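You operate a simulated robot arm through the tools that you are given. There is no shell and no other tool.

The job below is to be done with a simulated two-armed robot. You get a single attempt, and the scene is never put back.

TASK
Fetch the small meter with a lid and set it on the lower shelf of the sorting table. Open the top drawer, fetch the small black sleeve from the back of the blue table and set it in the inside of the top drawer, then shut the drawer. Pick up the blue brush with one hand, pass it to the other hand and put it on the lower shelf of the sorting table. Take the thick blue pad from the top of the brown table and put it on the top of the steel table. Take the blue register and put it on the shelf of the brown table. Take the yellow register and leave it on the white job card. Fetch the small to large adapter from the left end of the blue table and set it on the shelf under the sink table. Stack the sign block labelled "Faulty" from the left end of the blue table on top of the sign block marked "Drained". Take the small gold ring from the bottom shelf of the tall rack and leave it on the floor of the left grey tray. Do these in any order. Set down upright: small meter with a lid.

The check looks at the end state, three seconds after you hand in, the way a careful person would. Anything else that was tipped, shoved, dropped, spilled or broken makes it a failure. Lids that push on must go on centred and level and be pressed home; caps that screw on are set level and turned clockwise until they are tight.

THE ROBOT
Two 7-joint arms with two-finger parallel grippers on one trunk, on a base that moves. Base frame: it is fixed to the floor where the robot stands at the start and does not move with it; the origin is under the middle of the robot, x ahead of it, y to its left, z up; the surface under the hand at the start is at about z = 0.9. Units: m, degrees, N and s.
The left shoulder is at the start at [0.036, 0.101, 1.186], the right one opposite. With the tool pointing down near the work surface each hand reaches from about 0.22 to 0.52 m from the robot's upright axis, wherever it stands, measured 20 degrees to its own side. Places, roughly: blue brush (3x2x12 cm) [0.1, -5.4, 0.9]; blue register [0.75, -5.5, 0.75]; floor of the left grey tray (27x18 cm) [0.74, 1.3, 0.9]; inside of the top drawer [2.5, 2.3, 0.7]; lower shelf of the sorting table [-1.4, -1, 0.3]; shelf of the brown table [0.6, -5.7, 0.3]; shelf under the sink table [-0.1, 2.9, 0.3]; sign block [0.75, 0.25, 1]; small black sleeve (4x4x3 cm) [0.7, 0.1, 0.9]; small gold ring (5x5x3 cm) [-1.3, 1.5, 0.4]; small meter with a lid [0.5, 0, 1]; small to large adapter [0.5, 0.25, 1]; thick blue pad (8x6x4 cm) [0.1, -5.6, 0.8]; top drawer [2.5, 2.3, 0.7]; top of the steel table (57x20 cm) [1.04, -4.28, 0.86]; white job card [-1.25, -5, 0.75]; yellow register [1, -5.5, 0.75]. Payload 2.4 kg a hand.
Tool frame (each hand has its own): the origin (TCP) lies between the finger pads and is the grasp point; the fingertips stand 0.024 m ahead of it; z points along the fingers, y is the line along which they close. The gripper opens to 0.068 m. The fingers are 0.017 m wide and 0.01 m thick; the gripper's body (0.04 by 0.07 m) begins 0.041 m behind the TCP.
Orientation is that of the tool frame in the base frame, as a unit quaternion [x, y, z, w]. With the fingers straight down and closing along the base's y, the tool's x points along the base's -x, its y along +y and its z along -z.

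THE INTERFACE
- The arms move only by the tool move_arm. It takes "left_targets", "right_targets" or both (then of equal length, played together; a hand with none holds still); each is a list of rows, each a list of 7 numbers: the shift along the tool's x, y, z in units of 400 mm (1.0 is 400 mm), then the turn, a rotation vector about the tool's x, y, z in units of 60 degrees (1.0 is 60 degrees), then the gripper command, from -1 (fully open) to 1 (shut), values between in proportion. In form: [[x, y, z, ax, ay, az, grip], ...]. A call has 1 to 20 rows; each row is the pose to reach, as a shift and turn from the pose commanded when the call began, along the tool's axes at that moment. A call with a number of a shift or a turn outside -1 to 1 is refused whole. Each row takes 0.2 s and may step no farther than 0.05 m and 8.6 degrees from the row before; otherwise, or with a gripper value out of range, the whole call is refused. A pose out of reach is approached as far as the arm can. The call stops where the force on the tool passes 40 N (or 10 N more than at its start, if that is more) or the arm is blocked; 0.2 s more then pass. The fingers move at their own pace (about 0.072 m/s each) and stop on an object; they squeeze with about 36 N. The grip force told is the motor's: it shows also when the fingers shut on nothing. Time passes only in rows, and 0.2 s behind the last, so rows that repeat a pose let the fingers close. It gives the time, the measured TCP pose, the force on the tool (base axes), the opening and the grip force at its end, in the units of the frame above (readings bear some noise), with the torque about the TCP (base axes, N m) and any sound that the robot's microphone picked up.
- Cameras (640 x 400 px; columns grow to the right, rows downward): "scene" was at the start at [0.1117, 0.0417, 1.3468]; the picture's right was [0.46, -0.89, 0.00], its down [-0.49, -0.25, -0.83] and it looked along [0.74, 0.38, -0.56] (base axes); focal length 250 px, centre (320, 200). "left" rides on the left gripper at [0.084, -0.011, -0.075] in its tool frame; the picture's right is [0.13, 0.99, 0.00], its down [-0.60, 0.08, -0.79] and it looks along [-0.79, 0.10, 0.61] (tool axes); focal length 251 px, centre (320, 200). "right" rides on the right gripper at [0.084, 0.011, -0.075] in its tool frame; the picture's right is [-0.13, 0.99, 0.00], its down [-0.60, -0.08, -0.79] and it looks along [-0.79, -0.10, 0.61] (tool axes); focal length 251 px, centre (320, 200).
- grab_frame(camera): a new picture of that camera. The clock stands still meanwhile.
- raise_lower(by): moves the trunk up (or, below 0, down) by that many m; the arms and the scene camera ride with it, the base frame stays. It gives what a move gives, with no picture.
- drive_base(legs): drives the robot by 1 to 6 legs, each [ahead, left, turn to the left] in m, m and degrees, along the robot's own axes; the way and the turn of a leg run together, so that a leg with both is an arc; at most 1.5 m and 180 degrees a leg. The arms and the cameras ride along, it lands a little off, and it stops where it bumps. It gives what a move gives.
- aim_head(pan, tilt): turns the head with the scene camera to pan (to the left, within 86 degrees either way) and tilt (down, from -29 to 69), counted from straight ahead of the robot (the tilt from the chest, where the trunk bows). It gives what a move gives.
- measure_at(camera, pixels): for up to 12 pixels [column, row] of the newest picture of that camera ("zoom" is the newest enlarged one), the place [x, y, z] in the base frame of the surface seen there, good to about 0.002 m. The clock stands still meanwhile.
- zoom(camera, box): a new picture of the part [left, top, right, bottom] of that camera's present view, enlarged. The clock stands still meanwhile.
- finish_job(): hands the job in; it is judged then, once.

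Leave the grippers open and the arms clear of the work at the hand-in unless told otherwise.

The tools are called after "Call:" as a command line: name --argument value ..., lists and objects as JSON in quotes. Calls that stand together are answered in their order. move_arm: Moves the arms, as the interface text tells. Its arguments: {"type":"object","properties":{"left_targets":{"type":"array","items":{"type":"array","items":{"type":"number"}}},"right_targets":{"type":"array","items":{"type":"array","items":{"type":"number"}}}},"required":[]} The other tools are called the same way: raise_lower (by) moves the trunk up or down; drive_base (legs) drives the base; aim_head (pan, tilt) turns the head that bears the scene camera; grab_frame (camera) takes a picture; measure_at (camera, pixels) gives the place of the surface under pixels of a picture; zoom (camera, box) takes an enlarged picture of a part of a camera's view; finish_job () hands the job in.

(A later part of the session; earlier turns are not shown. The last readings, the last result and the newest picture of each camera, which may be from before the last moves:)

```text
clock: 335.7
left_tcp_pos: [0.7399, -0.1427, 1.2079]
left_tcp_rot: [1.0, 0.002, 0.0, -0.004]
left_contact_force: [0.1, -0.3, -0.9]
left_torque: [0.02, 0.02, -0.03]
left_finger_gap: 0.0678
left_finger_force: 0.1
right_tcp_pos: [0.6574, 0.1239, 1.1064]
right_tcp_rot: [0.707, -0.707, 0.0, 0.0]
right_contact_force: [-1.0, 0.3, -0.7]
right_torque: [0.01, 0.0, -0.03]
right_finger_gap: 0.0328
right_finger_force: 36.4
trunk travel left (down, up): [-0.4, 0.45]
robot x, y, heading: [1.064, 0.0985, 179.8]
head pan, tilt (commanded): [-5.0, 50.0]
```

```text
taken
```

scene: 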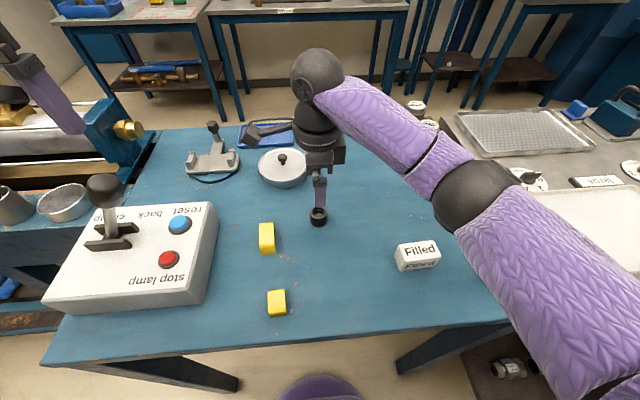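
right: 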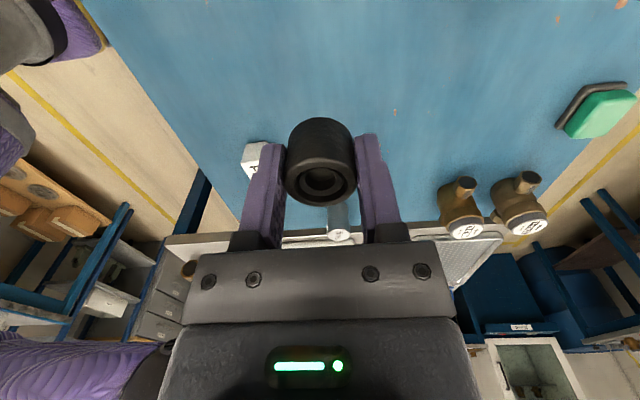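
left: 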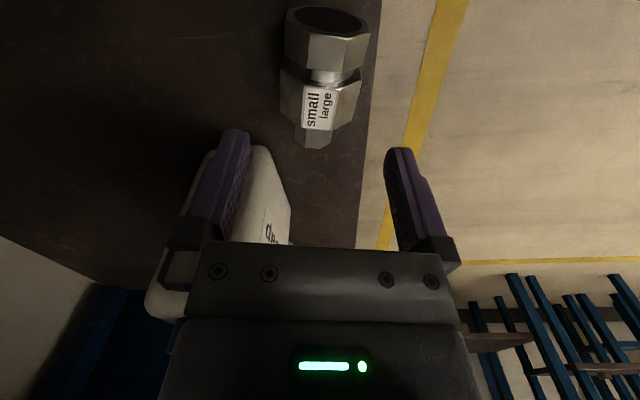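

Sleeve held. Shift the right hand to my right side, then back away and drive to the drawer cabinet near (2.4,2.3).

Call:
move_arm --right_targets '[[-0.1, 0, 0, 0, 0, 0, 1], [-0.2, 0, 0, 0, 0, 0, 1], [-0.3, 0, 0, 0, 0, 0, 1], [-0.4, -0.04, 0, 0, 0, 0, 1], [-0.48, -0.08, 0, 0, 0, 0, 1]]'

Call:
drive_base --legs '[[-0.42, 0, 0], [0, 0, -90], [1.5, 0, 0], [0.25, 0, 0], [0, 0, -90]]'

Call:
aim_head --pan 10 --tilt 25

Call:
grab_frame --camera "scene"

```text
clock: 336.9
left_tcp_pos: [0.7407, -0.144, 1.2097]
left_tcp_rot: [1.0, 0.003, 0.001, -0.005]
left_contact_force: [-0.7, 0.2, 0.3]
left_torque: [-0.02, 0.0, 0.01]
left_finger_gap: 0.0681
left_finger_force: 0.0
right_tcp_pos: [0.6885, 0.3174, 1.1085]
right_tcp_rot: [0.708, -0.706, 0.001, 0.0]
right_contact_force: [0.1, 0.9, -2.0]
right_torque: [0.02, 0.0, 0.01]
right_finger_gap: 0.0328
right_finger_force: 36.1
trunk travel left (down, up): [-0.4, 0.45]
robot x, y, heading: [1.0656, 0.0972, 179.8]
head pan, tilt (commanded): [-5.0, 50.0]
```

```text
clock: 355.4
left_tcp_pos: [1.7484, 2.0813, 1.2084]
left_tcp_rot: [-0.027, 1.0, -0.006, 0.001]
left_contact_force: [-0.2, -0.2, 0.0]
left_torque: [-0.03, 0.03, 0.0]
left_finger_gap: 0.0681
left_finger_force: 0.1
right_tcp_pos: [1.8199, 1.6235, 1.1096]
right_tcp_rot: [0.689, 0.724, 0.0, 0.001]
right_contact_force: [-0.4, 0.0, -0.8]
right_torque: [0.01, 0.01, -0.04]
right_finger_gap: 0.033
right_finger_force: 35.8
trunk travel left (down, up): [-0.4, 0.45]
robot x, y, heading: [1.4323, 1.8252, 2.4]
head pan, tilt (commanded): [-5.0, 50.0]
```

```text
clock: 356.3
left_tcp_pos: [1.7479, 2.0795, 1.2095]
left_tcp_rot: [-0.027, 1.0, -0.005, 0.001]
left_contact_force: [0.2, 0.9, -0.7]
left_torque: [0.01, 0.0, 0.0]
left_finger_gap: 0.0678
left_finger_force: 0.1
right_tcp_pos: [1.8205, 1.6239, 1.1082]
right_tcp_rot: [0.69, 0.724, 0.001, 0.001]
right_contact_force: [1.0, 0.5, -0.3]
right_torque: [0.0, -0.01, -0.02]
right_finger_gap: 0.0329
right_finger_force: 36.0
trunk travel left (down, up): [-0.4, 0.45]
robot x, y, heading: [1.4371, 1.8241, 2.7]
head pan, tilt (commanded): [10.0, 25.0]
```

```text
taken
```

scene: 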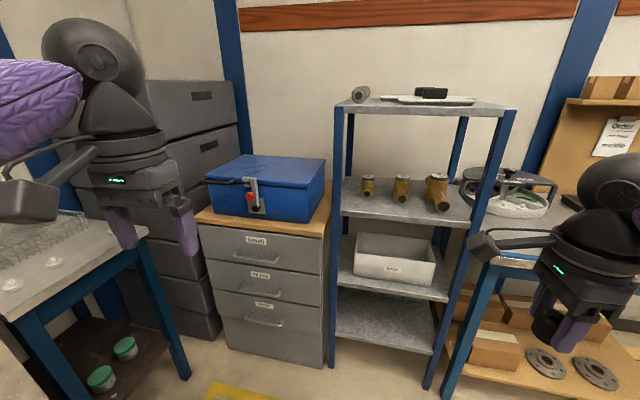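

There is the drawer cabinet with three drawers; top drawer handle around (262,255). Zoom and measure.

Call:
zoom --camera "scene" --box '[190, 200, 340, 370]'

Call:
measure_at --camera "scene" --pixels '[[207, 235], [317, 250], [262, 240], [240, 252], [263, 257], [280, 262], [262, 248], [215, 258], [310, 275], [320, 225], [262, 272], [262, 285]]'

```text
2.35 times, centred on (265, 285) of scene
```

zoom: 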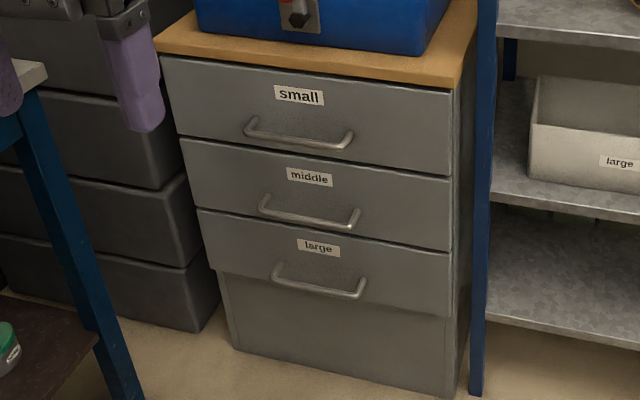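

```text
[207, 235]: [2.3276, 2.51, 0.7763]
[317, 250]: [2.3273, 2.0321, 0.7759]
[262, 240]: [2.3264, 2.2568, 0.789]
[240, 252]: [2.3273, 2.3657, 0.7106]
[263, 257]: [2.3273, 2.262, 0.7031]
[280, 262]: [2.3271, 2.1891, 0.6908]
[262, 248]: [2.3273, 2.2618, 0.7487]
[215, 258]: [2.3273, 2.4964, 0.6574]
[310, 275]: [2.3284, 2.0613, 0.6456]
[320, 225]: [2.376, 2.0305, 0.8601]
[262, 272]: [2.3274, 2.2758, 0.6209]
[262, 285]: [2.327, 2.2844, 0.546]
```

Top drawer ("small") front at x≈2.327, z≈0.64–0.80. I need the handle's shape: drive closer (to about (1.68,2.03)), and look at it.

Call:
drive_base --legs '[[0, 0.21, -2.7], [0.22, 0, 0]]'

Call:
aim_head --pan 20 --tilt 40

Call:
grab_frame --camera "scene"

```text
clock: 359.2
left_tcp_pos: [1.9733, 2.2774, 1.2078]
left_tcp_rot: [-0.002, 1.0, -0.005, 0.0]
left_contact_force: [0.6, -0.4, -0.7]
left_torque: [-0.03, 0.01, 0.0]
left_finger_gap: 0.068
left_finger_force: 0.0
right_tcp_pos: [2.0236, 1.8183, 1.1078]
right_tcp_rot: [0.707, 0.707, 0.0, 0.0]
right_contact_force: [0.1, 0.1, -1.0]
right_torque: [-0.02, 0.02, 0.01]
right_finger_gap: 0.0327
right_finger_force: 36.5
trunk travel left (down, up): [-0.4, 0.45]
robot x, y, heading: [1.6496, 2.0387, -0.1]
head pan, tilt (commanded): [10.0, 25.0]
```

```text
clock: 360.0
left_tcp_pos: [1.9738, 2.2792, 1.2079]
left_tcp_rot: [-0.004, 1.0, -0.005, 0.0]
left_contact_force: [0.4, -0.3, -0.2]
left_torque: [0.02, -0.01, -0.02]
left_finger_gap: 0.0682
left_finger_force: 0.0
right_tcp_pos: [2.0226, 1.8191, 1.1079]
right_tcp_rot: [0.707, 0.707, 0.0, 0.0]
right_contact_force: [-0.8, -0.4, -1.3]
right_torque: [0.0, -0.01, 0.02]
right_finger_gap: 0.0329
right_finger_force: 36.2
trunk travel left (down, up): [-0.4, 0.45]
robot x, y, heading: [1.647, 2.0394, -0.2]
head pan, tilt (commanded): [20.0, 40.0]
```

```text
taken
```

scene: 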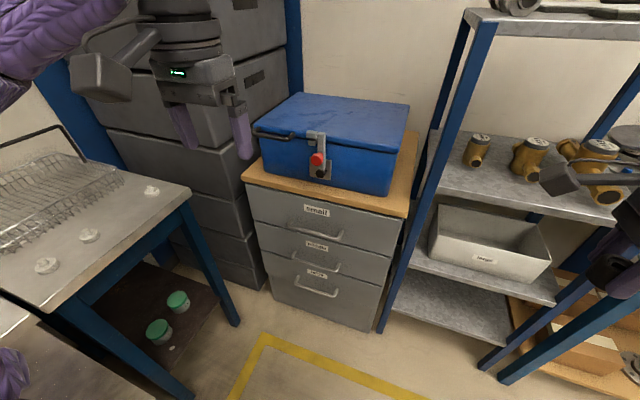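

Zoom on the top drawer's handle and measure it.

Call:
zoom --camera "scene" --box '[240, 170, 420, 290]'

Call:
measure_at --camera "zoom" --pixels '[[180, 202], [230, 230], [275, 247], [330, 250], [360, 232], [300, 251], [265, 225], [20, 30], [560, 165], [60, 95], [545, 215], [300, 110]]'

```text
3.33 times, centred on (330, 230) of scene
```

zoom: 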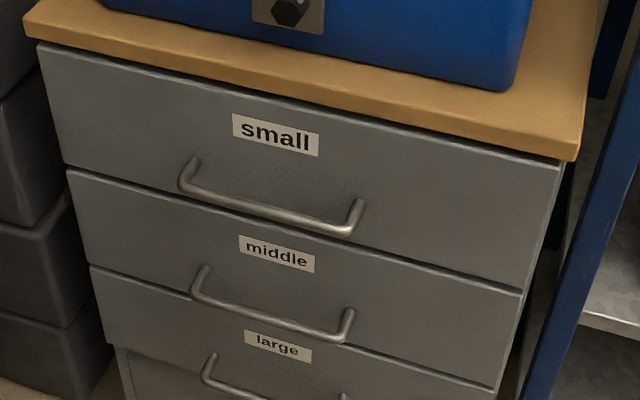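

```text
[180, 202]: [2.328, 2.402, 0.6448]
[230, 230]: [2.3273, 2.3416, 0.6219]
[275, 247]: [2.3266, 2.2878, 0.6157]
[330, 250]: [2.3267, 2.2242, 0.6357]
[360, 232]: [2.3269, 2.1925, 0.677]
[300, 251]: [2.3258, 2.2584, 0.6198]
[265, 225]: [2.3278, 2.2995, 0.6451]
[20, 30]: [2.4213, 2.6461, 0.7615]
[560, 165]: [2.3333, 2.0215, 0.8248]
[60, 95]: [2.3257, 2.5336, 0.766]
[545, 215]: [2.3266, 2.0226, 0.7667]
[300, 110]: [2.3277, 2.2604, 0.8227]
```

My points missed the bar. Zoom tighter on the handle.

Call:
zoom --camera "scene" --box '[280, 208, 350, 248]'

Call:
measure_at --camera "zoom" --pixels '[[120, 150], [200, 190], [260, 210], [320, 225], [400, 243], [470, 240], [490, 200], [105, 120], [260, 216], [260, 203], [320, 231], [320, 218]]'

```text
9.14 times, centred on (315, 228) of scene
```

zoom: 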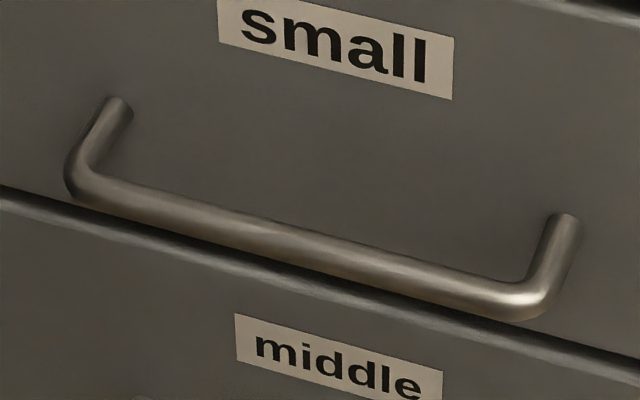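

```text
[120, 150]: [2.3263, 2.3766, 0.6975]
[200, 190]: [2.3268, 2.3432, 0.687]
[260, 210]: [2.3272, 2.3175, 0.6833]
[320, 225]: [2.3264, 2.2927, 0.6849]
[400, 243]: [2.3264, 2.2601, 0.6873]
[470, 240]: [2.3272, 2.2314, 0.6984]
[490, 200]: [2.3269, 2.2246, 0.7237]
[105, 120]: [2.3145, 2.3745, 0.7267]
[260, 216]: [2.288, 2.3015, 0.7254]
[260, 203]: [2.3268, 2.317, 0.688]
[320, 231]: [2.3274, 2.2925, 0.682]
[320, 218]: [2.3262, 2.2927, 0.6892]
```

Call:
measure_at --camera "zoom" --pixels '[[260, 232], [400, 262], [160, 205], [490, 292], [78, 180], [565, 235], [330, 248], [330, 238], [330, 260], [120, 105], [540, 290]]'

```text
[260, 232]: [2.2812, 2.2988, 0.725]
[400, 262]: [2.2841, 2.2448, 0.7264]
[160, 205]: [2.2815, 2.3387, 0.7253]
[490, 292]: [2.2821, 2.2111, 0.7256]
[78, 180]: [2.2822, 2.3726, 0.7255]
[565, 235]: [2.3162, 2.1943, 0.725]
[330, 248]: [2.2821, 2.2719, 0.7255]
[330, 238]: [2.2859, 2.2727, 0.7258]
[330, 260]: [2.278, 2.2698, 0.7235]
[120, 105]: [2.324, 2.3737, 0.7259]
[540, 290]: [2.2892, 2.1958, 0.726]
```

Handle bar: along y from 2.195 to 2.375, at x≈2.284, z≈0.722, ~4 cm off the drawer front. I'll grip it with the left hand: yaw 90° CCW, then pitch 30° forward so that the wrist stays clear of the wooden top. First the trunk down 0.25 m and the yaw.

Call:
raise_lower --by -0.25

Call:
move_arm --left_targets '[[0, 0, 0, 0, 0, -0.125, -1], [0, 0, 0, 0, 0, -0.25, -1], [0, 0, 0, 0, 0, -0.375, -1], [0, 0, 0, 0, 0, -0.5, -1], [0, 0, 0, 0, 0, -0.625, -1], [0, 0, 0, 0, 0, -0.75, -1]]'

Call:
move_arm --left_targets '[[0, 0, 0, 0, 0, -0.125, -1], [0, 0, 0, 0, 0, -0.25, -1], [0, 0, 0, 0, 0, -0.375, -1], [0, 0, 0, 0, 0, -0.5, -1], [0, 0, 0, 0, 0, -0.625, -1], [0, 0, 0, 0, 0, -0.75, -1]]'

Call:
move_arm --left_targets '[[0, 0, 0, 0.125, 0, 0, -1], [0, 0, 0, 0.25, 0, 0, -1], [0, 0, 0, 0.375, 0, 0, -1], [0, 0, 0, 0.5, 0, 0, -1], [0, 0, 0, 0.5, 0, 0, -1]]'

```text
clock: 362.6
left_tcp_pos: [1.9743, 2.2775, 0.9586]
left_tcp_rot: [-0.003, 1.0, -0.005, -0.001]
left_contact_force: [0.3, -0.4, -0.2]
left_torque: [-0.03, -0.04, -0.03]
left_finger_gap: 0.0682
left_finger_force: 0.0
right_tcp_pos: [2.022, 1.8182, 0.8596]
right_tcp_rot: [0.707, 0.707, 0.001, 0.001]
right_contact_force: [-0.5, 0.0, 0.0]
right_torque: [0.02, 0.02, 0.0]
right_finger_gap: 0.033
right_finger_force: 35.8
trunk travel left (down, up): [-0.15, 0.7]
robot x, y, heading: [1.6486, 2.0391, -0.3]
head pan, tilt (commanded): [20.0, 40.0]
```

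```text
clock: 364.0
left_tcp_pos: [1.9731, 2.2782, 0.9598]
left_tcp_rot: [-0.387, 0.922, -0.005, -0.002]
left_contact_force: [-0.1, 0.7, 0.1]
left_torque: [-0.03, 0.01, 0.03]
left_finger_gap: 0.0682
left_finger_force: 0.0
right_tcp_pos: [2.0232, 1.8166, 0.8579]
right_tcp_rot: [0.707, 0.707, 0.0, 0.0]
right_contact_force: [-0.3, 0.3, -0.7]
right_torque: [-0.02, -0.01, -0.01]
right_finger_gap: 0.0328
right_finger_force: 36.4
trunk travel left (down, up): [-0.15, 0.7]
robot x, y, heading: [1.6457, 2.0403, -0.1]
head pan, tilt (commanded): [20.0, 40.0]
```

```text
clock: 365.4
left_tcp_pos: [1.9744, 2.2774, 0.9592]
left_tcp_rot: [0.71, -0.704, 0.003, 0.003]
left_contact_force: [0.9, -0.5, -0.7]
left_torque: [0.02, 0.01, -0.01]
left_finger_gap: 0.0679
left_finger_force: 0.0
right_tcp_pos: [2.0226, 1.818, 0.8579]
right_tcp_rot: [0.708, 0.706, 0.0, 0.0]
right_contact_force: [0.2, 0.5, -1.7]
right_torque: [-0.02, 0.01, -0.01]
right_finger_gap: 0.0328
right_finger_force: 36.5
trunk travel left (down, up): [-0.15, 0.7]
robot x, y, heading: [1.6501, 2.0382, -0.5]
head pan, tilt (commanded): [20.0, 40.0]
```

```text
clock: 366.6
left_tcp_pos: [1.9736, 2.2786, 0.9583]
left_tcp_rot: [0.686, -0.679, 0.186, -0.18]
left_contact_force: [0.1, 0.0, -0.1]
left_torque: [-0.02, 0.0, 0.01]
left_finger_gap: 0.0682
left_finger_force: 0.0
right_tcp_pos: [2.0236, 1.8182, 0.8588]
right_tcp_rot: [0.708, 0.706, 0.0, 0.001]
right_contact_force: [-0.7, 0.3, -0.8]
right_torque: [-0.01, 0.02, 0.0]
right_finger_gap: 0.0326
right_finger_force: 36.1
trunk travel left (down, up): [-0.15, 0.7]
robot x, y, heading: [1.6501, 2.0416, -0.1]
head pan, tilt (commanded): [20.0, 40.0]
```

Orientation is right (fingers 30° forward of vertical). Before driving 10 cm closer, check the metal shelf post near my right hand.

Call:
grab_frame --camera "scene"

Call:
measure_at --camera "scene" --pixels '[[420, 180], [450, 100], [385, 300], [560, 290], [500, 210], [195, 290], [210, 220], [130, 270]]'

```text
taken
```

scene: 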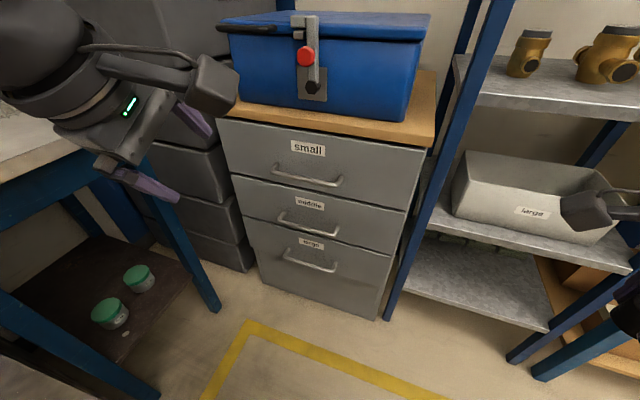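

```text
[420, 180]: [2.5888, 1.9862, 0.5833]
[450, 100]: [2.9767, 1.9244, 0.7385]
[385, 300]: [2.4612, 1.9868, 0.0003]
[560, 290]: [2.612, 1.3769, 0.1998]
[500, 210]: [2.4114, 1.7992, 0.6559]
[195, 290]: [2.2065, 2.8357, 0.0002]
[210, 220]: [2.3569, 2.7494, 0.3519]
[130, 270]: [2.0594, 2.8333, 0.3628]
```

Enough room. Drive 0.1 m ahead, then bring the left hand to the pre-grasp point (2.23,2.26,0.815) with the gripper half open.

Call:
drive_base --legs '[[0.1, 0, 0.2]]'

```text
clock: 367.8
left_tcp_pos: [2.0767, 2.278, 0.959]
left_tcp_rot: [0.686, -0.68, 0.186, -0.18]
left_contact_force: [-0.3, 0.0, 0.2]
left_torque: [0.02, -0.01, -0.01]
left_finger_gap: 0.0678
left_finger_force: 0.0
right_tcp_pos: [2.1261, 1.818, 0.8606]
right_tcp_rot: [0.706, 0.708, 0.001, 0.0]
right_contact_force: [0.1, -0.3, -0.8]
right_torque: [0.0, 0.01, -0.04]
right_finger_gap: 0.0327
right_finger_force: 35.6
trunk travel left (down, up): [-0.15, 0.7]
robot x, y, heading: [1.7523, 2.0393, -0.0]
head pan, tilt (commanded): [20.0, 40.0]
```

Call:
move_arm --left_targets '[[0.007, -0.025, 0.084, 0, 0, 0, -0.05], [0.014, -0.05, 0.168, 0, 0, 0, -0.05], [0.02, -0.076, 0.251, 0, 0, 0, -0.05], [0.027, -0.1, 0.335, 0, 0, 0, -0.05], [0.034, -0.126, 0.42, 0, 0, 0, -0.05], [0.04, -0.1515, 0.5025, 0, 0, 0, -0.05], [0.04, -0.1515, 0.5025, 0, 0, 0, -0.05]]'

Call:
grab_frame --camera "scene"

Call:
grab_frame --camera "left"

```text
clock: 369.4
left_tcp_pos: [2.2298, 2.2621, 0.8141]
left_tcp_rot: [0.687, -0.679, 0.186, -0.18]
left_contact_force: [-0.2, 0.1, -0.1]
left_torque: [0.0, -0.01, 0.03]
left_finger_gap: 0.0358
left_finger_force: 0.1
right_tcp_pos: [2.1261, 1.8183, 0.8593]
right_tcp_rot: [0.706, 0.708, 0.001, 0.0]
right_contact_force: [0.1, 0.3, -2.2]
right_torque: [0.01, 0.01, -0.01]
right_finger_gap: 0.033
right_finger_force: 36.2
trunk travel left (down, up): [-0.15, 0.7]
robot x, y, heading: [1.752, 2.0378, 0.2]
head pan, tilt (commanded): [20.0, 40.0]
```

```text
taken
```

scene: 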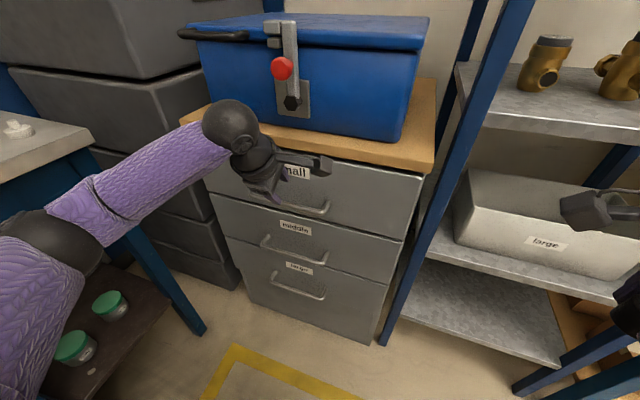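

```text
taken
```

left: 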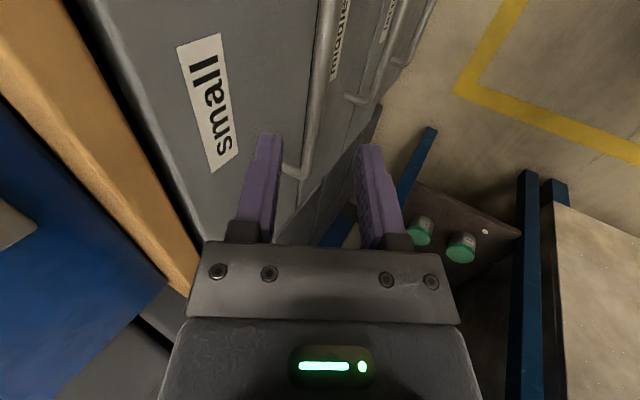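

The bar lies between the fingers. Advance 9.5 cm along the finger direction onto the bar.

Call:
move_arm --left_targets '[[0, 0, 0.06, 0, 0, 0, -0.05], [0, 0, 0.12, 0, 0, 0, -0.05], [0, 0, 0.18, 0, 0, 0, -0.05], [0, 0, 0.215, 0, 0, 0, -0.05], [0, 0, 0.24, 0, 0, 0, -0.05], [0, 0, 0.24, 0, 0, 0, -0.05]]'

Call:
grab_frame --camera "left"

Call:
zoom --camera "scene" --box '[190, 90, 370, 250]'

```text
clock: 370.8
left_tcp_pos: [2.2766, 2.2605, 0.7315]
left_tcp_rot: [0.687, -0.679, 0.186, -0.18]
left_contact_force: [-0.4, 0.3, -0.4]
left_torque: [-0.02, -0.01, 0.01]
left_finger_gap: 0.0357
left_finger_force: 0.0
right_tcp_pos: [2.127, 1.8177, 0.8579]
right_tcp_rot: [0.707, 0.708, 0.001, 0.0]
right_contact_force: [0.2, -0.5, -0.6]
right_torque: [0.0, 0.02, -0.02]
right_finger_gap: 0.0326
right_finger_force: 35.6
trunk travel left (down, up): [-0.15, 0.7]
robot x, y, heading: [1.7538, 2.0404, -0.2]
head pan, tilt (commanded): [20.0, 40.0]
```

```text
taken
```

left: 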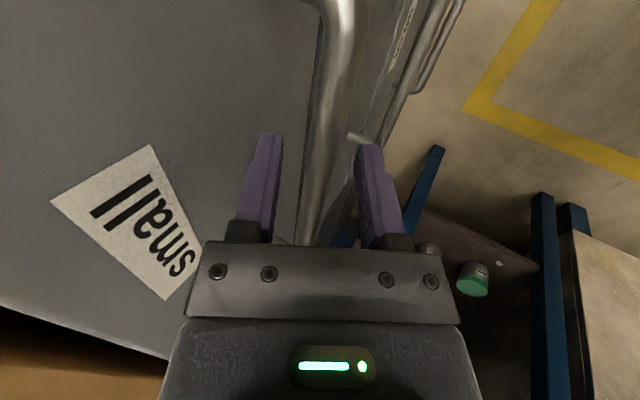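

```text
2.50 times, centred on (280, 170) of scene
```

zoom: 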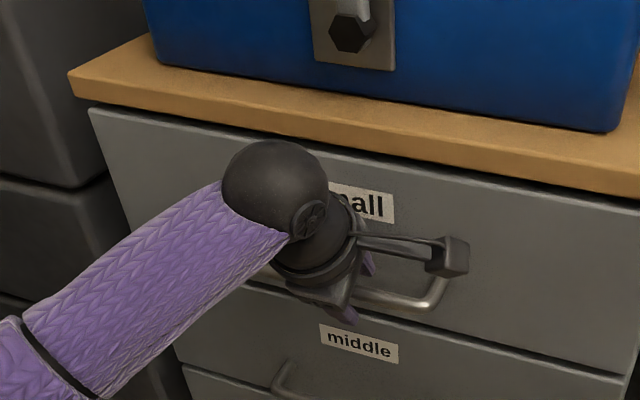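

The bar is squarely between the fingers. Close on it.

Call:
move_arm --left_targets '[[0, 0, 0, 0, 0, 0, 0.5], [0, 0, 0, 0, 0, 0, 1], [0, 0, 0, 0, 0, 0, 1], [0, 0, 0, 0, 0, 0, 1]]'

```text
clock: 371.8
left_tcp_pos: [2.2773, 2.2617, 0.7326]
left_tcp_rot: [0.686, -0.68, 0.186, -0.18]
left_contact_force: [-0.1, 1.1, 2.1]
left_torque: [0.0, -0.03, -0.24]
left_finger_gap: 0.0137
left_finger_force: 33.6
right_tcp_pos: [2.1265, 1.8176, 0.8579]
right_tcp_rot: [0.707, 0.708, 0.0, -0.001]
right_contact_force: [-0.6, 1.3, -1.4]
right_torque: [0.03, 0.01, 0.01]
right_finger_gap: 0.0328
right_finger_force: 36.0
trunk travel left (down, up): [-0.15, 0.7]
robot x, y, heading: [1.7497, 2.0417, 0.0]
head pan, tilt (commanded): [20.0, 40.0]
```

Gripped. Pull toward me 10 cm in 2 cm steps.

Call:
move_arm --left_targets '[[0, 0.02, -0.012, 0, 0, 0, 1], [0, 0.043, -0.025, 0, 0, 0, 1], [0, 0.086, -0.05, 0, 0, 0, 1], [0, 0.13, -0.075, 0, 0, 0, 1], [0, 0.173, -0.1, 0, 0, 0, 1], [0, 0.216, -0.125, 0, 0, 0, 1]]'

Call:
grab_frame --camera "scene"

```text
clock: 373.1
left_tcp_pos: [2.1757, 2.2615, 0.733]
left_tcp_rot: [0.687, -0.679, 0.186, -0.181]
left_contact_force: [-0.5, 16.1, 11.8]
left_torque: [0.16, -0.08, -0.22]
left_finger_gap: 0.0136
left_finger_force: 33.3
right_tcp_pos: [2.1251, 1.8188, 0.859]
right_tcp_rot: [0.707, 0.707, -0.001, 0.002]
right_contact_force: [0.0, -0.3, -1.3]
right_torque: [0.01, 0.01, 0.03]
right_finger_gap: 0.0329
right_finger_force: 36.2
trunk travel left (down, up): [-0.15, 0.7]
robot x, y, heading: [1.7512, 2.039, 0.1]
head pan, tilt (commanded): [20.0, 40.0]
```

```text
taken
```

scene: 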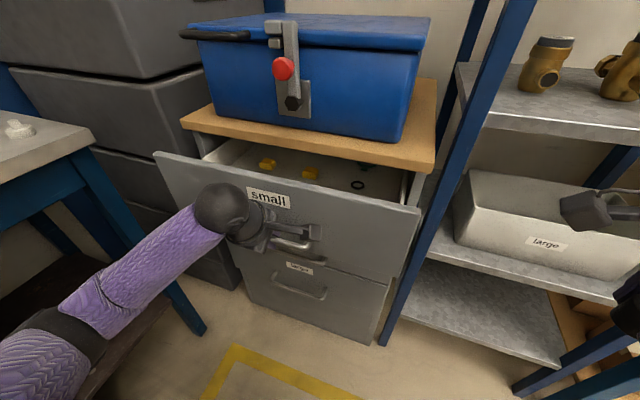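

The drawer is sliding out (10 cm). Pull another 13 cm.

Call:
move_arm --left_targets '[[-0.002, 0.043, -0.024, 0, 0, 0, 1], [-0.003, 0.086, -0.049, 0, 0, 0, 1], [-0.003, 0.13, -0.074, 0, 0, 0, 1], [-0.003, 0.173, -0.099, 0, 0, 0, 1], [-0.003, 0.216, -0.124, 0, 0, 0, 1], [-0.003, 0.26, -0.149, 0, 0, 0, 1], [-0.003, 0.281, -0.161, 0, 0, 0, 1]]'

Call:
aim_head --pan 25 --tilt 50

Call:
grab_frame --camera "scene"

```text
clock: 374.8
left_tcp_pos: [2.0761, 2.2686, 0.7242]
left_tcp_rot: [0.686, -0.681, 0.186, -0.18]
left_contact_force: [0.8, -14.9, 19.6]
left_torque: [-0.2, -0.07, -0.31]
left_finger_gap: 0.0138
left_finger_force: 33.5
left hand out of reach, approached as far as the arm can: row 5, 6, 7
right_tcp_pos: [2.1249, 1.8164, 0.8593]
right_tcp_rot: [0.707, 0.707, 0.002, 0.001]
right_contact_force: [0.4, -0.1, -0.7]
right_torque: [0.01, -0.02, 0.01]
right_finger_gap: 0.0331
right_finger_force: 36.3
trunk travel left (down, up): [-0.15, 0.7]
robot x, y, heading: [1.7529, 2.041, -0.0]
head pan, tilt (commanded): [20.0, 40.0]
```

```text
clock: 375.5
left_tcp_pos: [2.0765, 2.2692, 0.7229]
left_tcp_rot: [0.685, -0.68, 0.187, -0.18]
left_contact_force: [-0.1, -18.9, 11.8]
left_torque: [-0.1, -0.02, -0.23]
left_finger_gap: 0.0137
left_finger_force: 33.4
right_tcp_pos: [2.1255, 1.8171, 0.8589]
right_tcp_rot: [0.707, 0.707, 0.001, 0.0]
right_contact_force: [0.2, -0.1, -1.0]
right_torque: [0.04, 0.01, 0.01]
right_finger_gap: 0.0327
right_finger_force: 36.1
trunk travel left (down, up): [-0.15, 0.7]
robot x, y, heading: [1.7497, 2.0365, 0.1]
head pan, tilt (commanded): [25.0, 50.0]
```

```text
taken
```

scene: 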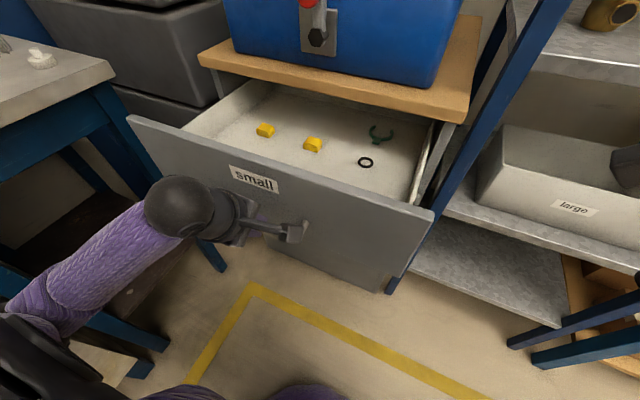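

The drawer is ~20 cm open. Release the handle and retract the left hand along the finger axis; then look into the drawer.

Call:
move_arm --left_targets '[[0, 0, 0, 0, 0, 0, 0.4], [0, 0, 0, 0, 0, 0, -0.05], [0, 0, 0, 0, 0, 0, -0.05], [0, 0, -0.06, 0, 0, 0, -0.05], [0, 0, -0.13, 0, 0, 0, -0.05], [0, 0, -0.2, 0, 0, 0, -0.05], [0, 0, -0.27, 0, 0, 0, -0.05]]'

Call:
zoom --camera "scene" --box '[150, 70, 470, 250]'

Call:
measure_at --camera "zoom" --pixels '[[290, 170], [350, 200], [430, 220], [480, 225], [230, 130], [325, 145], [430, 185], [110, 105], [565, 290], [500, 250], [560, 150], [400, 200]]'

```text
clock: 377.1
left_tcp_pos: [2.0699, 2.2997, 0.8282]
left_tcp_rot: [0.685, -0.681, 0.186, -0.18]
left_contact_force: [0.3, -0.1, -0.6]
left_torque: [-0.03, 0.02, 0.02]
left_finger_gap: 0.0358
left_finger_force: 0.0
left hand out of reach, approached as far as the arm can: row 4, 5, 6, 7
right_tcp_pos: [2.1267, 1.8178, 0.8579]
right_tcp_rot: [0.707, 0.707, 0.0, 0.0]
right_contact_force: [-0.2, 0.7, -1.1]
right_torque: [0.02, 0.04, 0.02]
right_finger_gap: 0.0327
right_finger_force: 36.1
trunk travel left (down, up): [-0.15, 0.7]
robot x, y, heading: [1.7481, 2.0406, -0.0]
head pan, tilt (commanded): [25.0, 50.0]
```

```text
2.00 times, centred on (310, 160) of scene
```

zoom: 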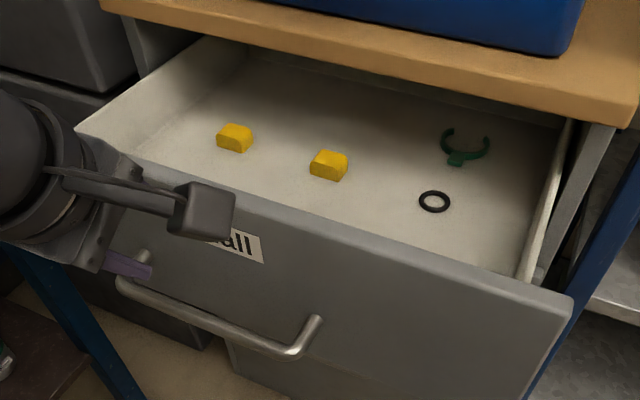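

```text
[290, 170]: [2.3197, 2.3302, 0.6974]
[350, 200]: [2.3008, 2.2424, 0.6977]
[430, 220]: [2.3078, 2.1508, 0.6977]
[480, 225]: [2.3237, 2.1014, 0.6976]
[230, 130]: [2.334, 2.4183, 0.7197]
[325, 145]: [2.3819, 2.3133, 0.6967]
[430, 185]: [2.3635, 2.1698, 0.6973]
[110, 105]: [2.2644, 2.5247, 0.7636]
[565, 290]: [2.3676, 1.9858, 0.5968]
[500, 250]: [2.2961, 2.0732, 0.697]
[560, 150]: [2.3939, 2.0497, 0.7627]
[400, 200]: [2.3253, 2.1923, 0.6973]
```

Drawer floor is at z≈0.697. I'll move the left hand up and aside, then bring the right hand (with the sleeve) over the open drawer near (2.215,2.12).

Call:
move_arm --left_targets '[[-0.04, -0.04, -0.07, 0, 0, 0, -0.05], [-0.08, -0.08, -0.14, 0, 0, 0, -0.05], [-0.125, -0.125, -0.216, 0, 0, 0, -0.05], [-0.125, -0.125, -0.216, 0, 0, 0, -0.05], [-0.125, -0.125, -0.216, 0, 0, 0, -0.05], [-0.125, -0.125, -0.216, 0, 0, 0, -0.05], [-0.125, -0.125, -0.216, 0, 0, 0, -0.05], [-0.125, -0.125, -0.216, 0, 0, 0, -0.05]]' --right_targets '[[0.0, 0, -0.05, 0, 0, 0, 1], [0.1, 0.03, -0.1, 0, 0, 0, 1], [0.21, 0.06, -0.1, 0, 0, 0, 1], [0.32, 0.1, -0.1, 0, 0, 0, 1], [0.43, 0.13, -0.1, 0, 0, 0, 1], [0.54, 0.16, -0.1, 0, 0, 0, 1], [0.65, 0.19, -0.1, 0, 0, 0, 1], [0.755, 0.22, -0.1, 0, 0, 0, 1]]'

Call:
grab_frame --camera "right"

Call:
grab_frame --camera "scene"

```text
clock: 378.9
left_tcp_pos: [2.0704, 2.3515, 0.928]
left_tcp_rot: [0.686, -0.68, 0.187, -0.18]
left_contact_force: [-0.2, 0.0, 0.2]
left_torque: [0.0, 0.03, 0.0]
left_finger_gap: 0.0357
left_finger_force: 0.0
right_tcp_pos: [2.2057, 2.1056, 0.897]
right_tcp_rot: [0.706, 0.708, 0.001, 0.001]
right_contact_force: [-0.4, -0.5, -0.3]
right_torque: [0.04, 0.01, 0.0]
right_finger_gap: 0.0328
right_finger_force: 36.1
right hand out of reach, approached as far as the arm can: row 8
trunk travel left (down, up): [-0.15, 0.7]
robot x, y, heading: [1.747, 2.0379, 0.1]
head pan, tilt (commanded): [25.0, 50.0]
```

```text
taken
```

right: 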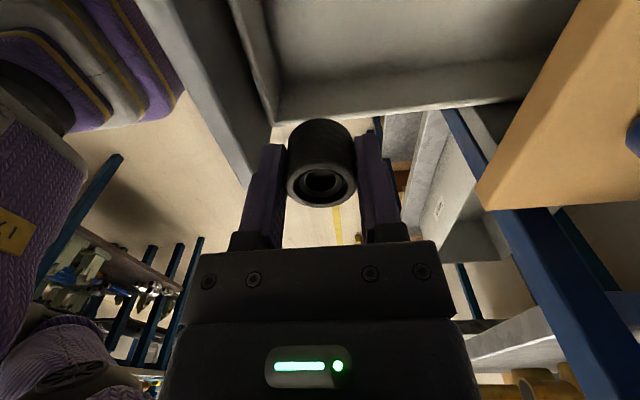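

```text
taken
```

scene: 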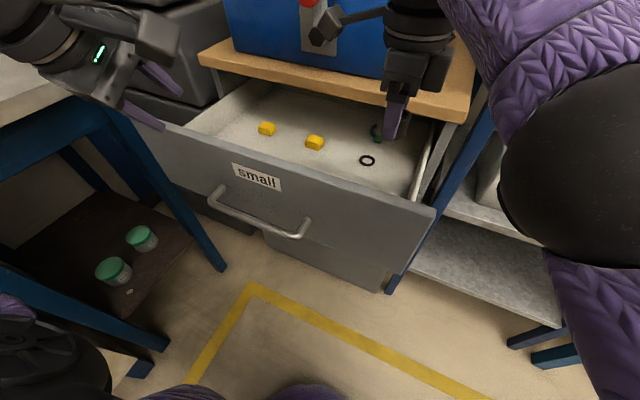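

Measure the drawer's inner floor, right wall and front panel from the wrist camera.

Call:
measure_at --camera "right" --pixels '[[330, 40], [400, 60], [400, 90], [400, 112], [280, 60], [262, 60], [235, 60], [190, 80], [330, 90], [480, 60], [500, 105], [260, 20]]'

```text
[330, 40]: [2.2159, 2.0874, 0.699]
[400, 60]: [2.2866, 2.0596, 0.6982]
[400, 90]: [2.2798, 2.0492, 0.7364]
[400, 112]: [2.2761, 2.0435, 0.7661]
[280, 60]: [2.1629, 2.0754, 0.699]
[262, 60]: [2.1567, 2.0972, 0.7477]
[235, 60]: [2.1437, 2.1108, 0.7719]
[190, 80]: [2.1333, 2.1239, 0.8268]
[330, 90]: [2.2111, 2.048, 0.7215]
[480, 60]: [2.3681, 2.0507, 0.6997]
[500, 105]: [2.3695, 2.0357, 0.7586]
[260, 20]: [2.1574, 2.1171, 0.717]
```

Interior: right wall y≈2.048, front panel inner face x≈2.157 (top z≈0.827), floor z=0.699. Shift the base 2.5 cm ahead and 3 cm left to centre the sleeve over free floor.

Call:
drive_base --legs '[[0.025, 0.03, 0]]'

Call:
grab_frame --camera "right"

```text
clock: 379.7
left_tcp_pos: [2.0943, 2.3812, 0.9277]
left_tcp_rot: [0.686, -0.68, 0.187, -0.181]
left_contact_force: [-0.6, 0.0, 0.2]
left_torque: [0.02, -0.02, 0.0]
left_finger_gap: 0.0358
left_finger_force: 0.1
right_tcp_pos: [2.2315, 2.1353, 0.8983]
right_tcp_rot: [0.706, 0.708, 0.0, 0.0]
right_contact_force: [-0.5, 0.0, -1.4]
right_torque: [-0.03, 0.02, -0.01]
right_finger_gap: 0.033
right_finger_force: 35.6
trunk travel left (down, up): [-0.15, 0.7]
robot x, y, heading: [1.7744, 2.0709, 0.0]
head pan, tilt (commanded): [25.0, 50.0]
```

```text
taken
```

right: 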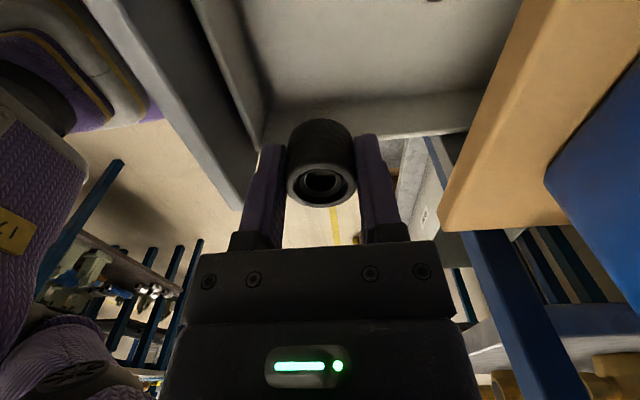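

Lower the sleeve into the drawer to ~1 cm above the floor.

Call:
move_arm --right_targets '[[0, 0, 0.08, 0, 0, 0, 1], [0, 0, 0.16, 0, 0, 0, 1], [0, 0, 0.24, 0, 0, 0, 1], [0, 0, 0.32, 0, 0, 0, 1], [0, 0, 0.38, 0, 0, 0, 1], [0, 0, 0.4, 0, 0, 0, 1], [0, 0, 0.4, 0, 0, 0, 1]]'

Call:
grab_frame --camera "right"

Call:
grab_frame --camera "scene"

```text
clock: 381.3
left_tcp_pos: [2.0953, 2.3833, 0.9284]
left_tcp_rot: [0.686, -0.68, 0.187, -0.18]
left_contact_force: [0.5, -0.7, 0.2]
left_torque: [0.01, 0.0, 0.0]
left_finger_gap: 0.0358
left_finger_force: 0.1
right_tcp_pos: [2.2317, 2.1366, 0.738]
right_tcp_rot: [0.707, 0.708, 0.0, -0.001]
right_contact_force: [-0.8, -0.1, -2.2]
right_torque: [0.0, -0.02, 0.02]
right_finger_gap: 0.0326
right_finger_force: 36.6
trunk travel left (down, up): [-0.15, 0.7]
robot x, y, heading: [1.7754, 2.0665, 0.1]
head pan, tilt (commanded): [25.0, 50.0]
```

```text
taken
```

right: 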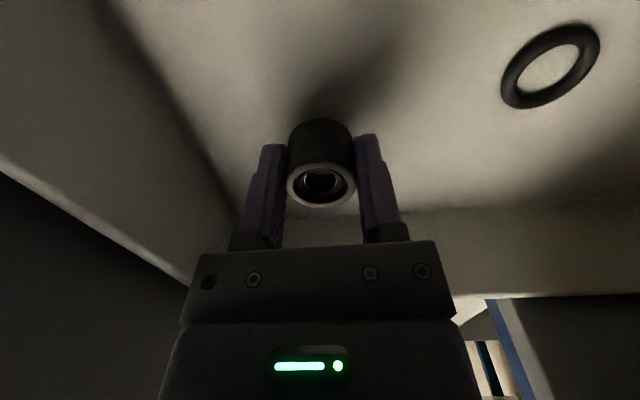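

```text
taken
```

scene: 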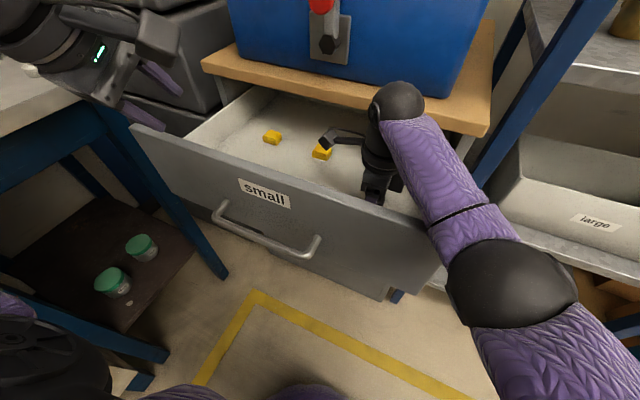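

The floor below is free. Lower the last centimetre gently.

Call:
move_arm --right_targets '[[0, 0, 0.01, 0, 0, 0, 1], [0, 0, 0.019, 0, 0, 0, 1], [0, 0, 0.024, 0, 0, 0, 1]]'

Call:
move_arm --right_targets '[[0, 0, 0.004, 0, 0, 0, 1], [0, 0, 0.006, 0, 0, 0, 1]]'

```text
clock: 382.1
left_tcp_pos: [2.0897, 2.3784, 0.9327]
left_tcp_rot: [0.684, -0.68, 0.189, -0.184]
left_contact_force: [0.6, 0.2, -0.8]
left_torque: [-0.03, -0.03, 0.03]
left_finger_gap: 0.0357
left_finger_force: 0.0
right_tcp_pos: [2.2301, 2.1315, 0.7375]
right_tcp_rot: [0.708, 0.706, 0.008, 0.006]
right_contact_force: [-0.4, 0.5, -0.5]
right_torque: [0.0, -0.02, 0.03]
right_finger_gap: 0.0327
right_finger_force: 36.1
trunk travel left (down, up): [-0.15, 0.7]
robot x, y, heading: [1.7734, 2.07, -0.1]
head pan, tilt (commanded): [25.0, 50.0]
```

```text
clock: 382.7
left_tcp_pos: [2.0909, 2.3746, 0.9341]
left_tcp_rot: [-0.682, 0.682, -0.19, 0.183]
left_contact_force: [-0.4, 0.5, 0.2]
left_torque: [0.0, -0.01, 0.01]
left_finger_gap: 0.0359
left_finger_force: 0.0
right_tcp_pos: [2.2306, 2.1275, 0.7398]
right_tcp_rot: [0.709, 0.705, 0.011, 0.01]
right_contact_force: [0.1, -0.7, -1.5]
right_torque: [-0.01, 0.01, 0.0]
right_finger_gap: 0.0328
right_finger_force: 36.0
trunk travel left (down, up): [-0.15, 0.7]
robot x, y, heading: [1.7778, 2.0654, -0.4]
head pan, tilt (commanded): [25.0, 50.0]
```

Strange: the TCP did not sink and both hands tilted ~1.5°, so my right forearm is resting on the drawer front. Undo: raise the right hand 5 cm at once.

Call:
move_arm --right_targets '[[0, 0, -0.03, 0, 0, 0, 1], [0, 0, -0.08, 0, 0, 0, 1], [0, 0, -0.15, 0, 0, 0, 1]]'

Call:
grab_frame --camera "scene"

```text
clock: 383.5
left_tcp_pos: [2.0926, 2.3857, 0.927]
left_tcp_rot: [0.687, -0.679, 0.186, -0.18]
left_contact_force: [0.5, 0.0, 0.3]
left_torque: [0.01, -0.04, 0.02]
left_finger_gap: 0.0359
left_finger_force: 0.0
right_tcp_pos: [2.2307, 2.137, 0.7828]
right_tcp_rot: [0.706, 0.708, -0.002, 0.0]
right_contact_force: [0.6, 0.2, -0.2]
right_torque: [0.0, 0.0, -0.01]
right_finger_gap: 0.0327
right_finger_force: 36.0
trunk travel left (down, up): [-0.15, 0.7]
robot x, y, heading: [1.772, 2.0689, 0.1]
head pan, tilt (commanded): [25.0, 50.0]
```

```text
taken
```

scene: 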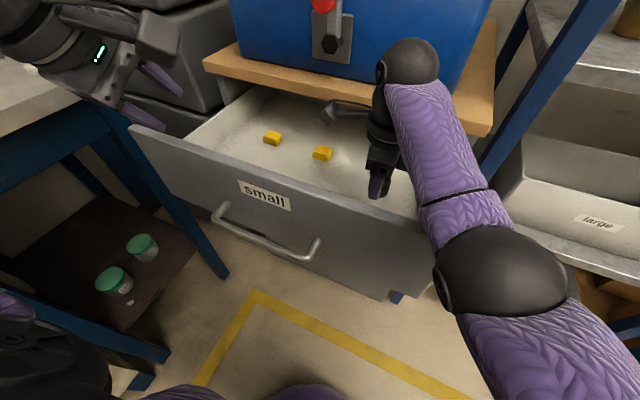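

Normal again. The elbow is low beside the drawer front; I'll raise the trunk 0.2 m (elbow higher), step 3 cm nearer, then lower the arm with the hand pulled back 3 cm.

Call:
raise_lower --by 0.2

Call:
drive_base --legs '[[0.035, 0, 0]]'

Call:
move_arm --right_targets '[[0, -0.04, 0.08, 0, 0, 0, 1], [0, -0.08, 0.16, 0, 0, 0, 1], [0, -0.09, 0.25, 0, 0, 0, 1], [0, -0.09, 0.35, 0, 0, 0, 1], [0, -0.09, 0.45, 0, 0, 0, 1], [0, -0.09, 0.52, 0, 0, 0, 1], [0, -0.09, 0.52, 0, 0, 0, 1]]'

Call:
grab_frame --camera "scene"

Call:
grab_frame --camera "right"

```text
clock: 385.7
left_tcp_pos: [2.0945, 2.3831, 1.1273]
left_tcp_rot: [0.686, -0.68, 0.186, -0.181]
left_contact_force: [0.2, 0.1, -0.1]
left_torque: [-0.01, 0.02, -0.01]
left_finger_gap: 0.0356
left_finger_force: 0.1
right_tcp_pos: [2.2265, 2.1348, 1.0066]
right_tcp_rot: [0.707, 0.707, 0.018, 0.017]
right_contact_force: [-0.6, -0.2, -1.4]
right_torque: [0.0, -0.02, -0.01]
right_finger_gap: 0.0328
right_finger_force: 35.7
trunk travel left (down, up): [-0.35, 0.5]
robot x, y, heading: [1.7763, 2.0736, 0.2]
head pan, tilt (commanded): [25.0, 50.0]
```

```text
clock: 386.6
left_tcp_pos: [2.1313, 2.3815, 1.1272]
left_tcp_rot: [0.687, -0.679, 0.185, -0.18]
left_contact_force: [-0.3, -0.1, 0.3]
left_torque: [-0.02, 0.01, 0.01]
left_finger_gap: 0.0357
left_finger_force: 0.0
right_tcp_pos: [2.2619, 2.1345, 1.0074]
right_tcp_rot: [0.706, 0.707, 0.018, 0.017]
right_contact_force: [-0.5, -0.1, -1.0]
right_torque: [-0.01, 0.05, -0.05]
right_finger_gap: 0.0328
right_finger_force: 36.5
trunk travel left (down, up): [-0.35, 0.5]
robot x, y, heading: [1.8108, 2.0713, -0.0]
head pan, tilt (commanded): [25.0, 50.0]
```

```text
clock: 388.2
left_tcp_pos: [2.1303, 2.3828, 1.1288]
left_tcp_rot: [0.686, -0.68, 0.186, -0.18]
left_contact_force: [0.0, 0.5, 0.2]
left_torque: [0.01, 0.0, -0.01]
left_finger_gap: 0.0357
left_finger_force: 0.0
right_tcp_pos: [2.2343, 2.1341, 0.8266]
right_tcp_rot: [0.707, 0.707, 0.019, 0.017]
right_contact_force: [0.4, -0.6, -1.0]
right_torque: [-0.02, -0.02, -0.01]
right_finger_gap: 0.0327
right_finger_force: 36.2
right hand out of reach, approached as far as the arm can: row 6, 7
trunk travel left (down, up): [-0.35, 0.5]
robot x, y, heading: [1.8128, 2.0677, 0.1]
head pan, tilt (commanded): [25.0, 50.0]
```

```text
taken
```

scene: 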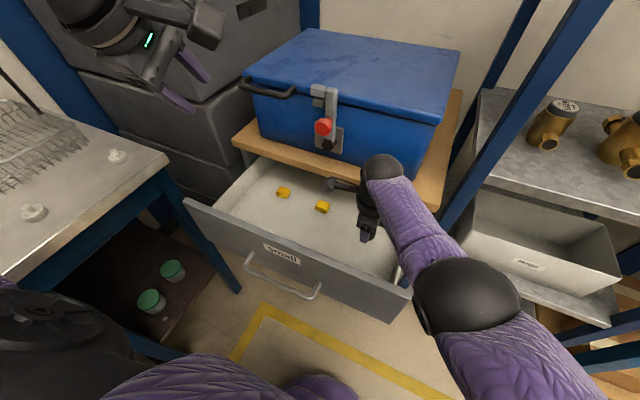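

```text
taken
```

right: 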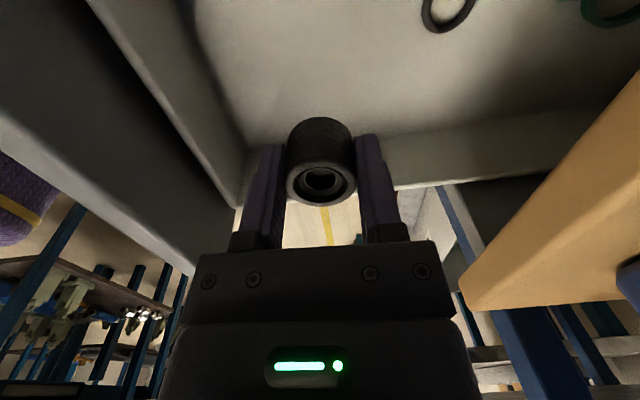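

The arm is stretched at z=0.827 here; lowering the trunk ~9 cm should now set the sleeve down with the elbow higher than before. Lower the trunk 8 cm first.

Call:
raise_lower --by -0.08

Call:
grab_frame --camera "scene"

Call:
grab_frame --camera "right"

```text
clock: 389.3
left_tcp_pos: [2.1291, 2.3825, 1.048]
left_tcp_rot: [0.686, -0.68, 0.186, -0.18]
left_contact_force: [0.9, 0.3, -0.5]
left_torque: [0.01, -0.01, -0.02]
left_finger_gap: 0.0357
left_finger_force: 0.1
right_tcp_pos: [2.2349, 2.1342, 0.7462]
right_tcp_rot: [0.706, 0.707, 0.019, 0.019]
right_contact_force: [-0.2, -0.3, -0.9]
right_torque: [-0.04, 0.02, -0.04]
right_finger_gap: 0.033
right_finger_force: 35.7
trunk travel left (down, up): [-0.27, 0.58]
robot x, y, heading: [1.8118, 2.0652, -0.1]
head pan, tilt (commanded): [25.0, 50.0]
```

```text
taken
```

scene: 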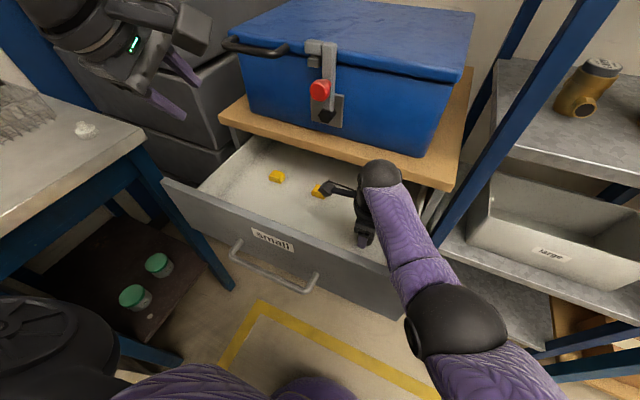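

```text
taken
```

right: 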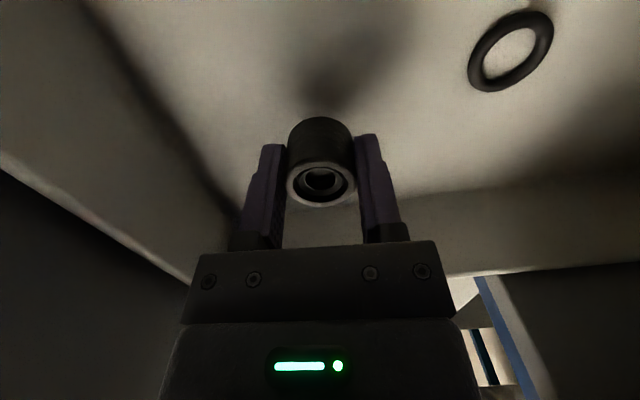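

No contact yet (z=0.746). Lower the trunk another 1.7 cm.

Call:
raise_lower --by -0.017

```text
clock: 390.0
left_tcp_pos: [2.1304, 2.3822, 1.0318]
left_tcp_rot: [0.686, -0.68, 0.186, -0.18]
left_contact_force: [-1.2, -0.8, -1.0]
left_torque: [0.01, -0.03, 0.0]
left_finger_gap: 0.036
left_finger_force: 0.0
right_tcp_pos: [2.2342, 2.1335, 0.7299]
right_tcp_rot: [0.706, 0.707, 0.018, 0.018]
right_contact_force: [0.5, 0.6, 0.0]
right_torque: [0.0, 0.03, 0.02]
right_finger_gap: 0.0328
right_finger_force: 36.1
trunk travel left (down, up): [-0.253, 0.596]
robot x, y, heading: [1.8119, 2.0683, -0.3]
head pan, tilt (commanded): [25.0, 50.0]
```

Call:
raise_lower --by -0.004

Call:
grab_frame --camera "right"

```text
clock: 390.5
left_tcp_pos: [2.1297, 2.3802, 1.0291]
left_tcp_rot: [0.687, -0.679, 0.187, -0.18]
left_contact_force: [0.3, 0.1, -1.0]
left_torque: [0.01, 0.01, 0.01]
left_finger_gap: 0.0356
left_finger_force: 0.1
right_tcp_pos: [2.236, 2.1349, 0.7277]
right_tcp_rot: [0.706, 0.708, 0.02, 0.019]
right_contact_force: [1.0, -1.3, 22.4]
right_torque: [-0.14, 0.32, -0.02]
right_finger_gap: 0.033
right_finger_force: 35.6
trunk travel left (down, up): [-0.249, 0.6]
robot x, y, heading: [1.8101, 2.0686, -0.1]
head pan, tilt (commanded): [25.0, 50.0]
```

```text
taken
```

right: 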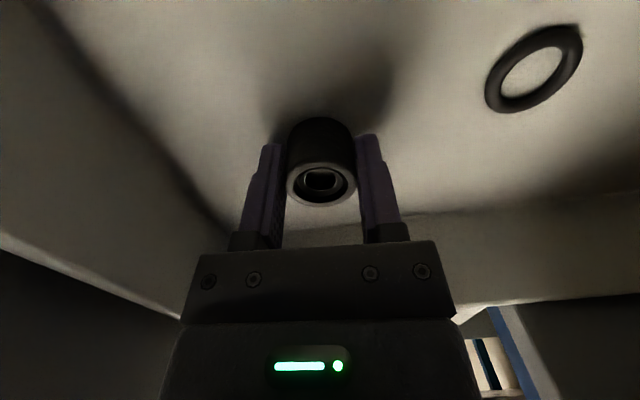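

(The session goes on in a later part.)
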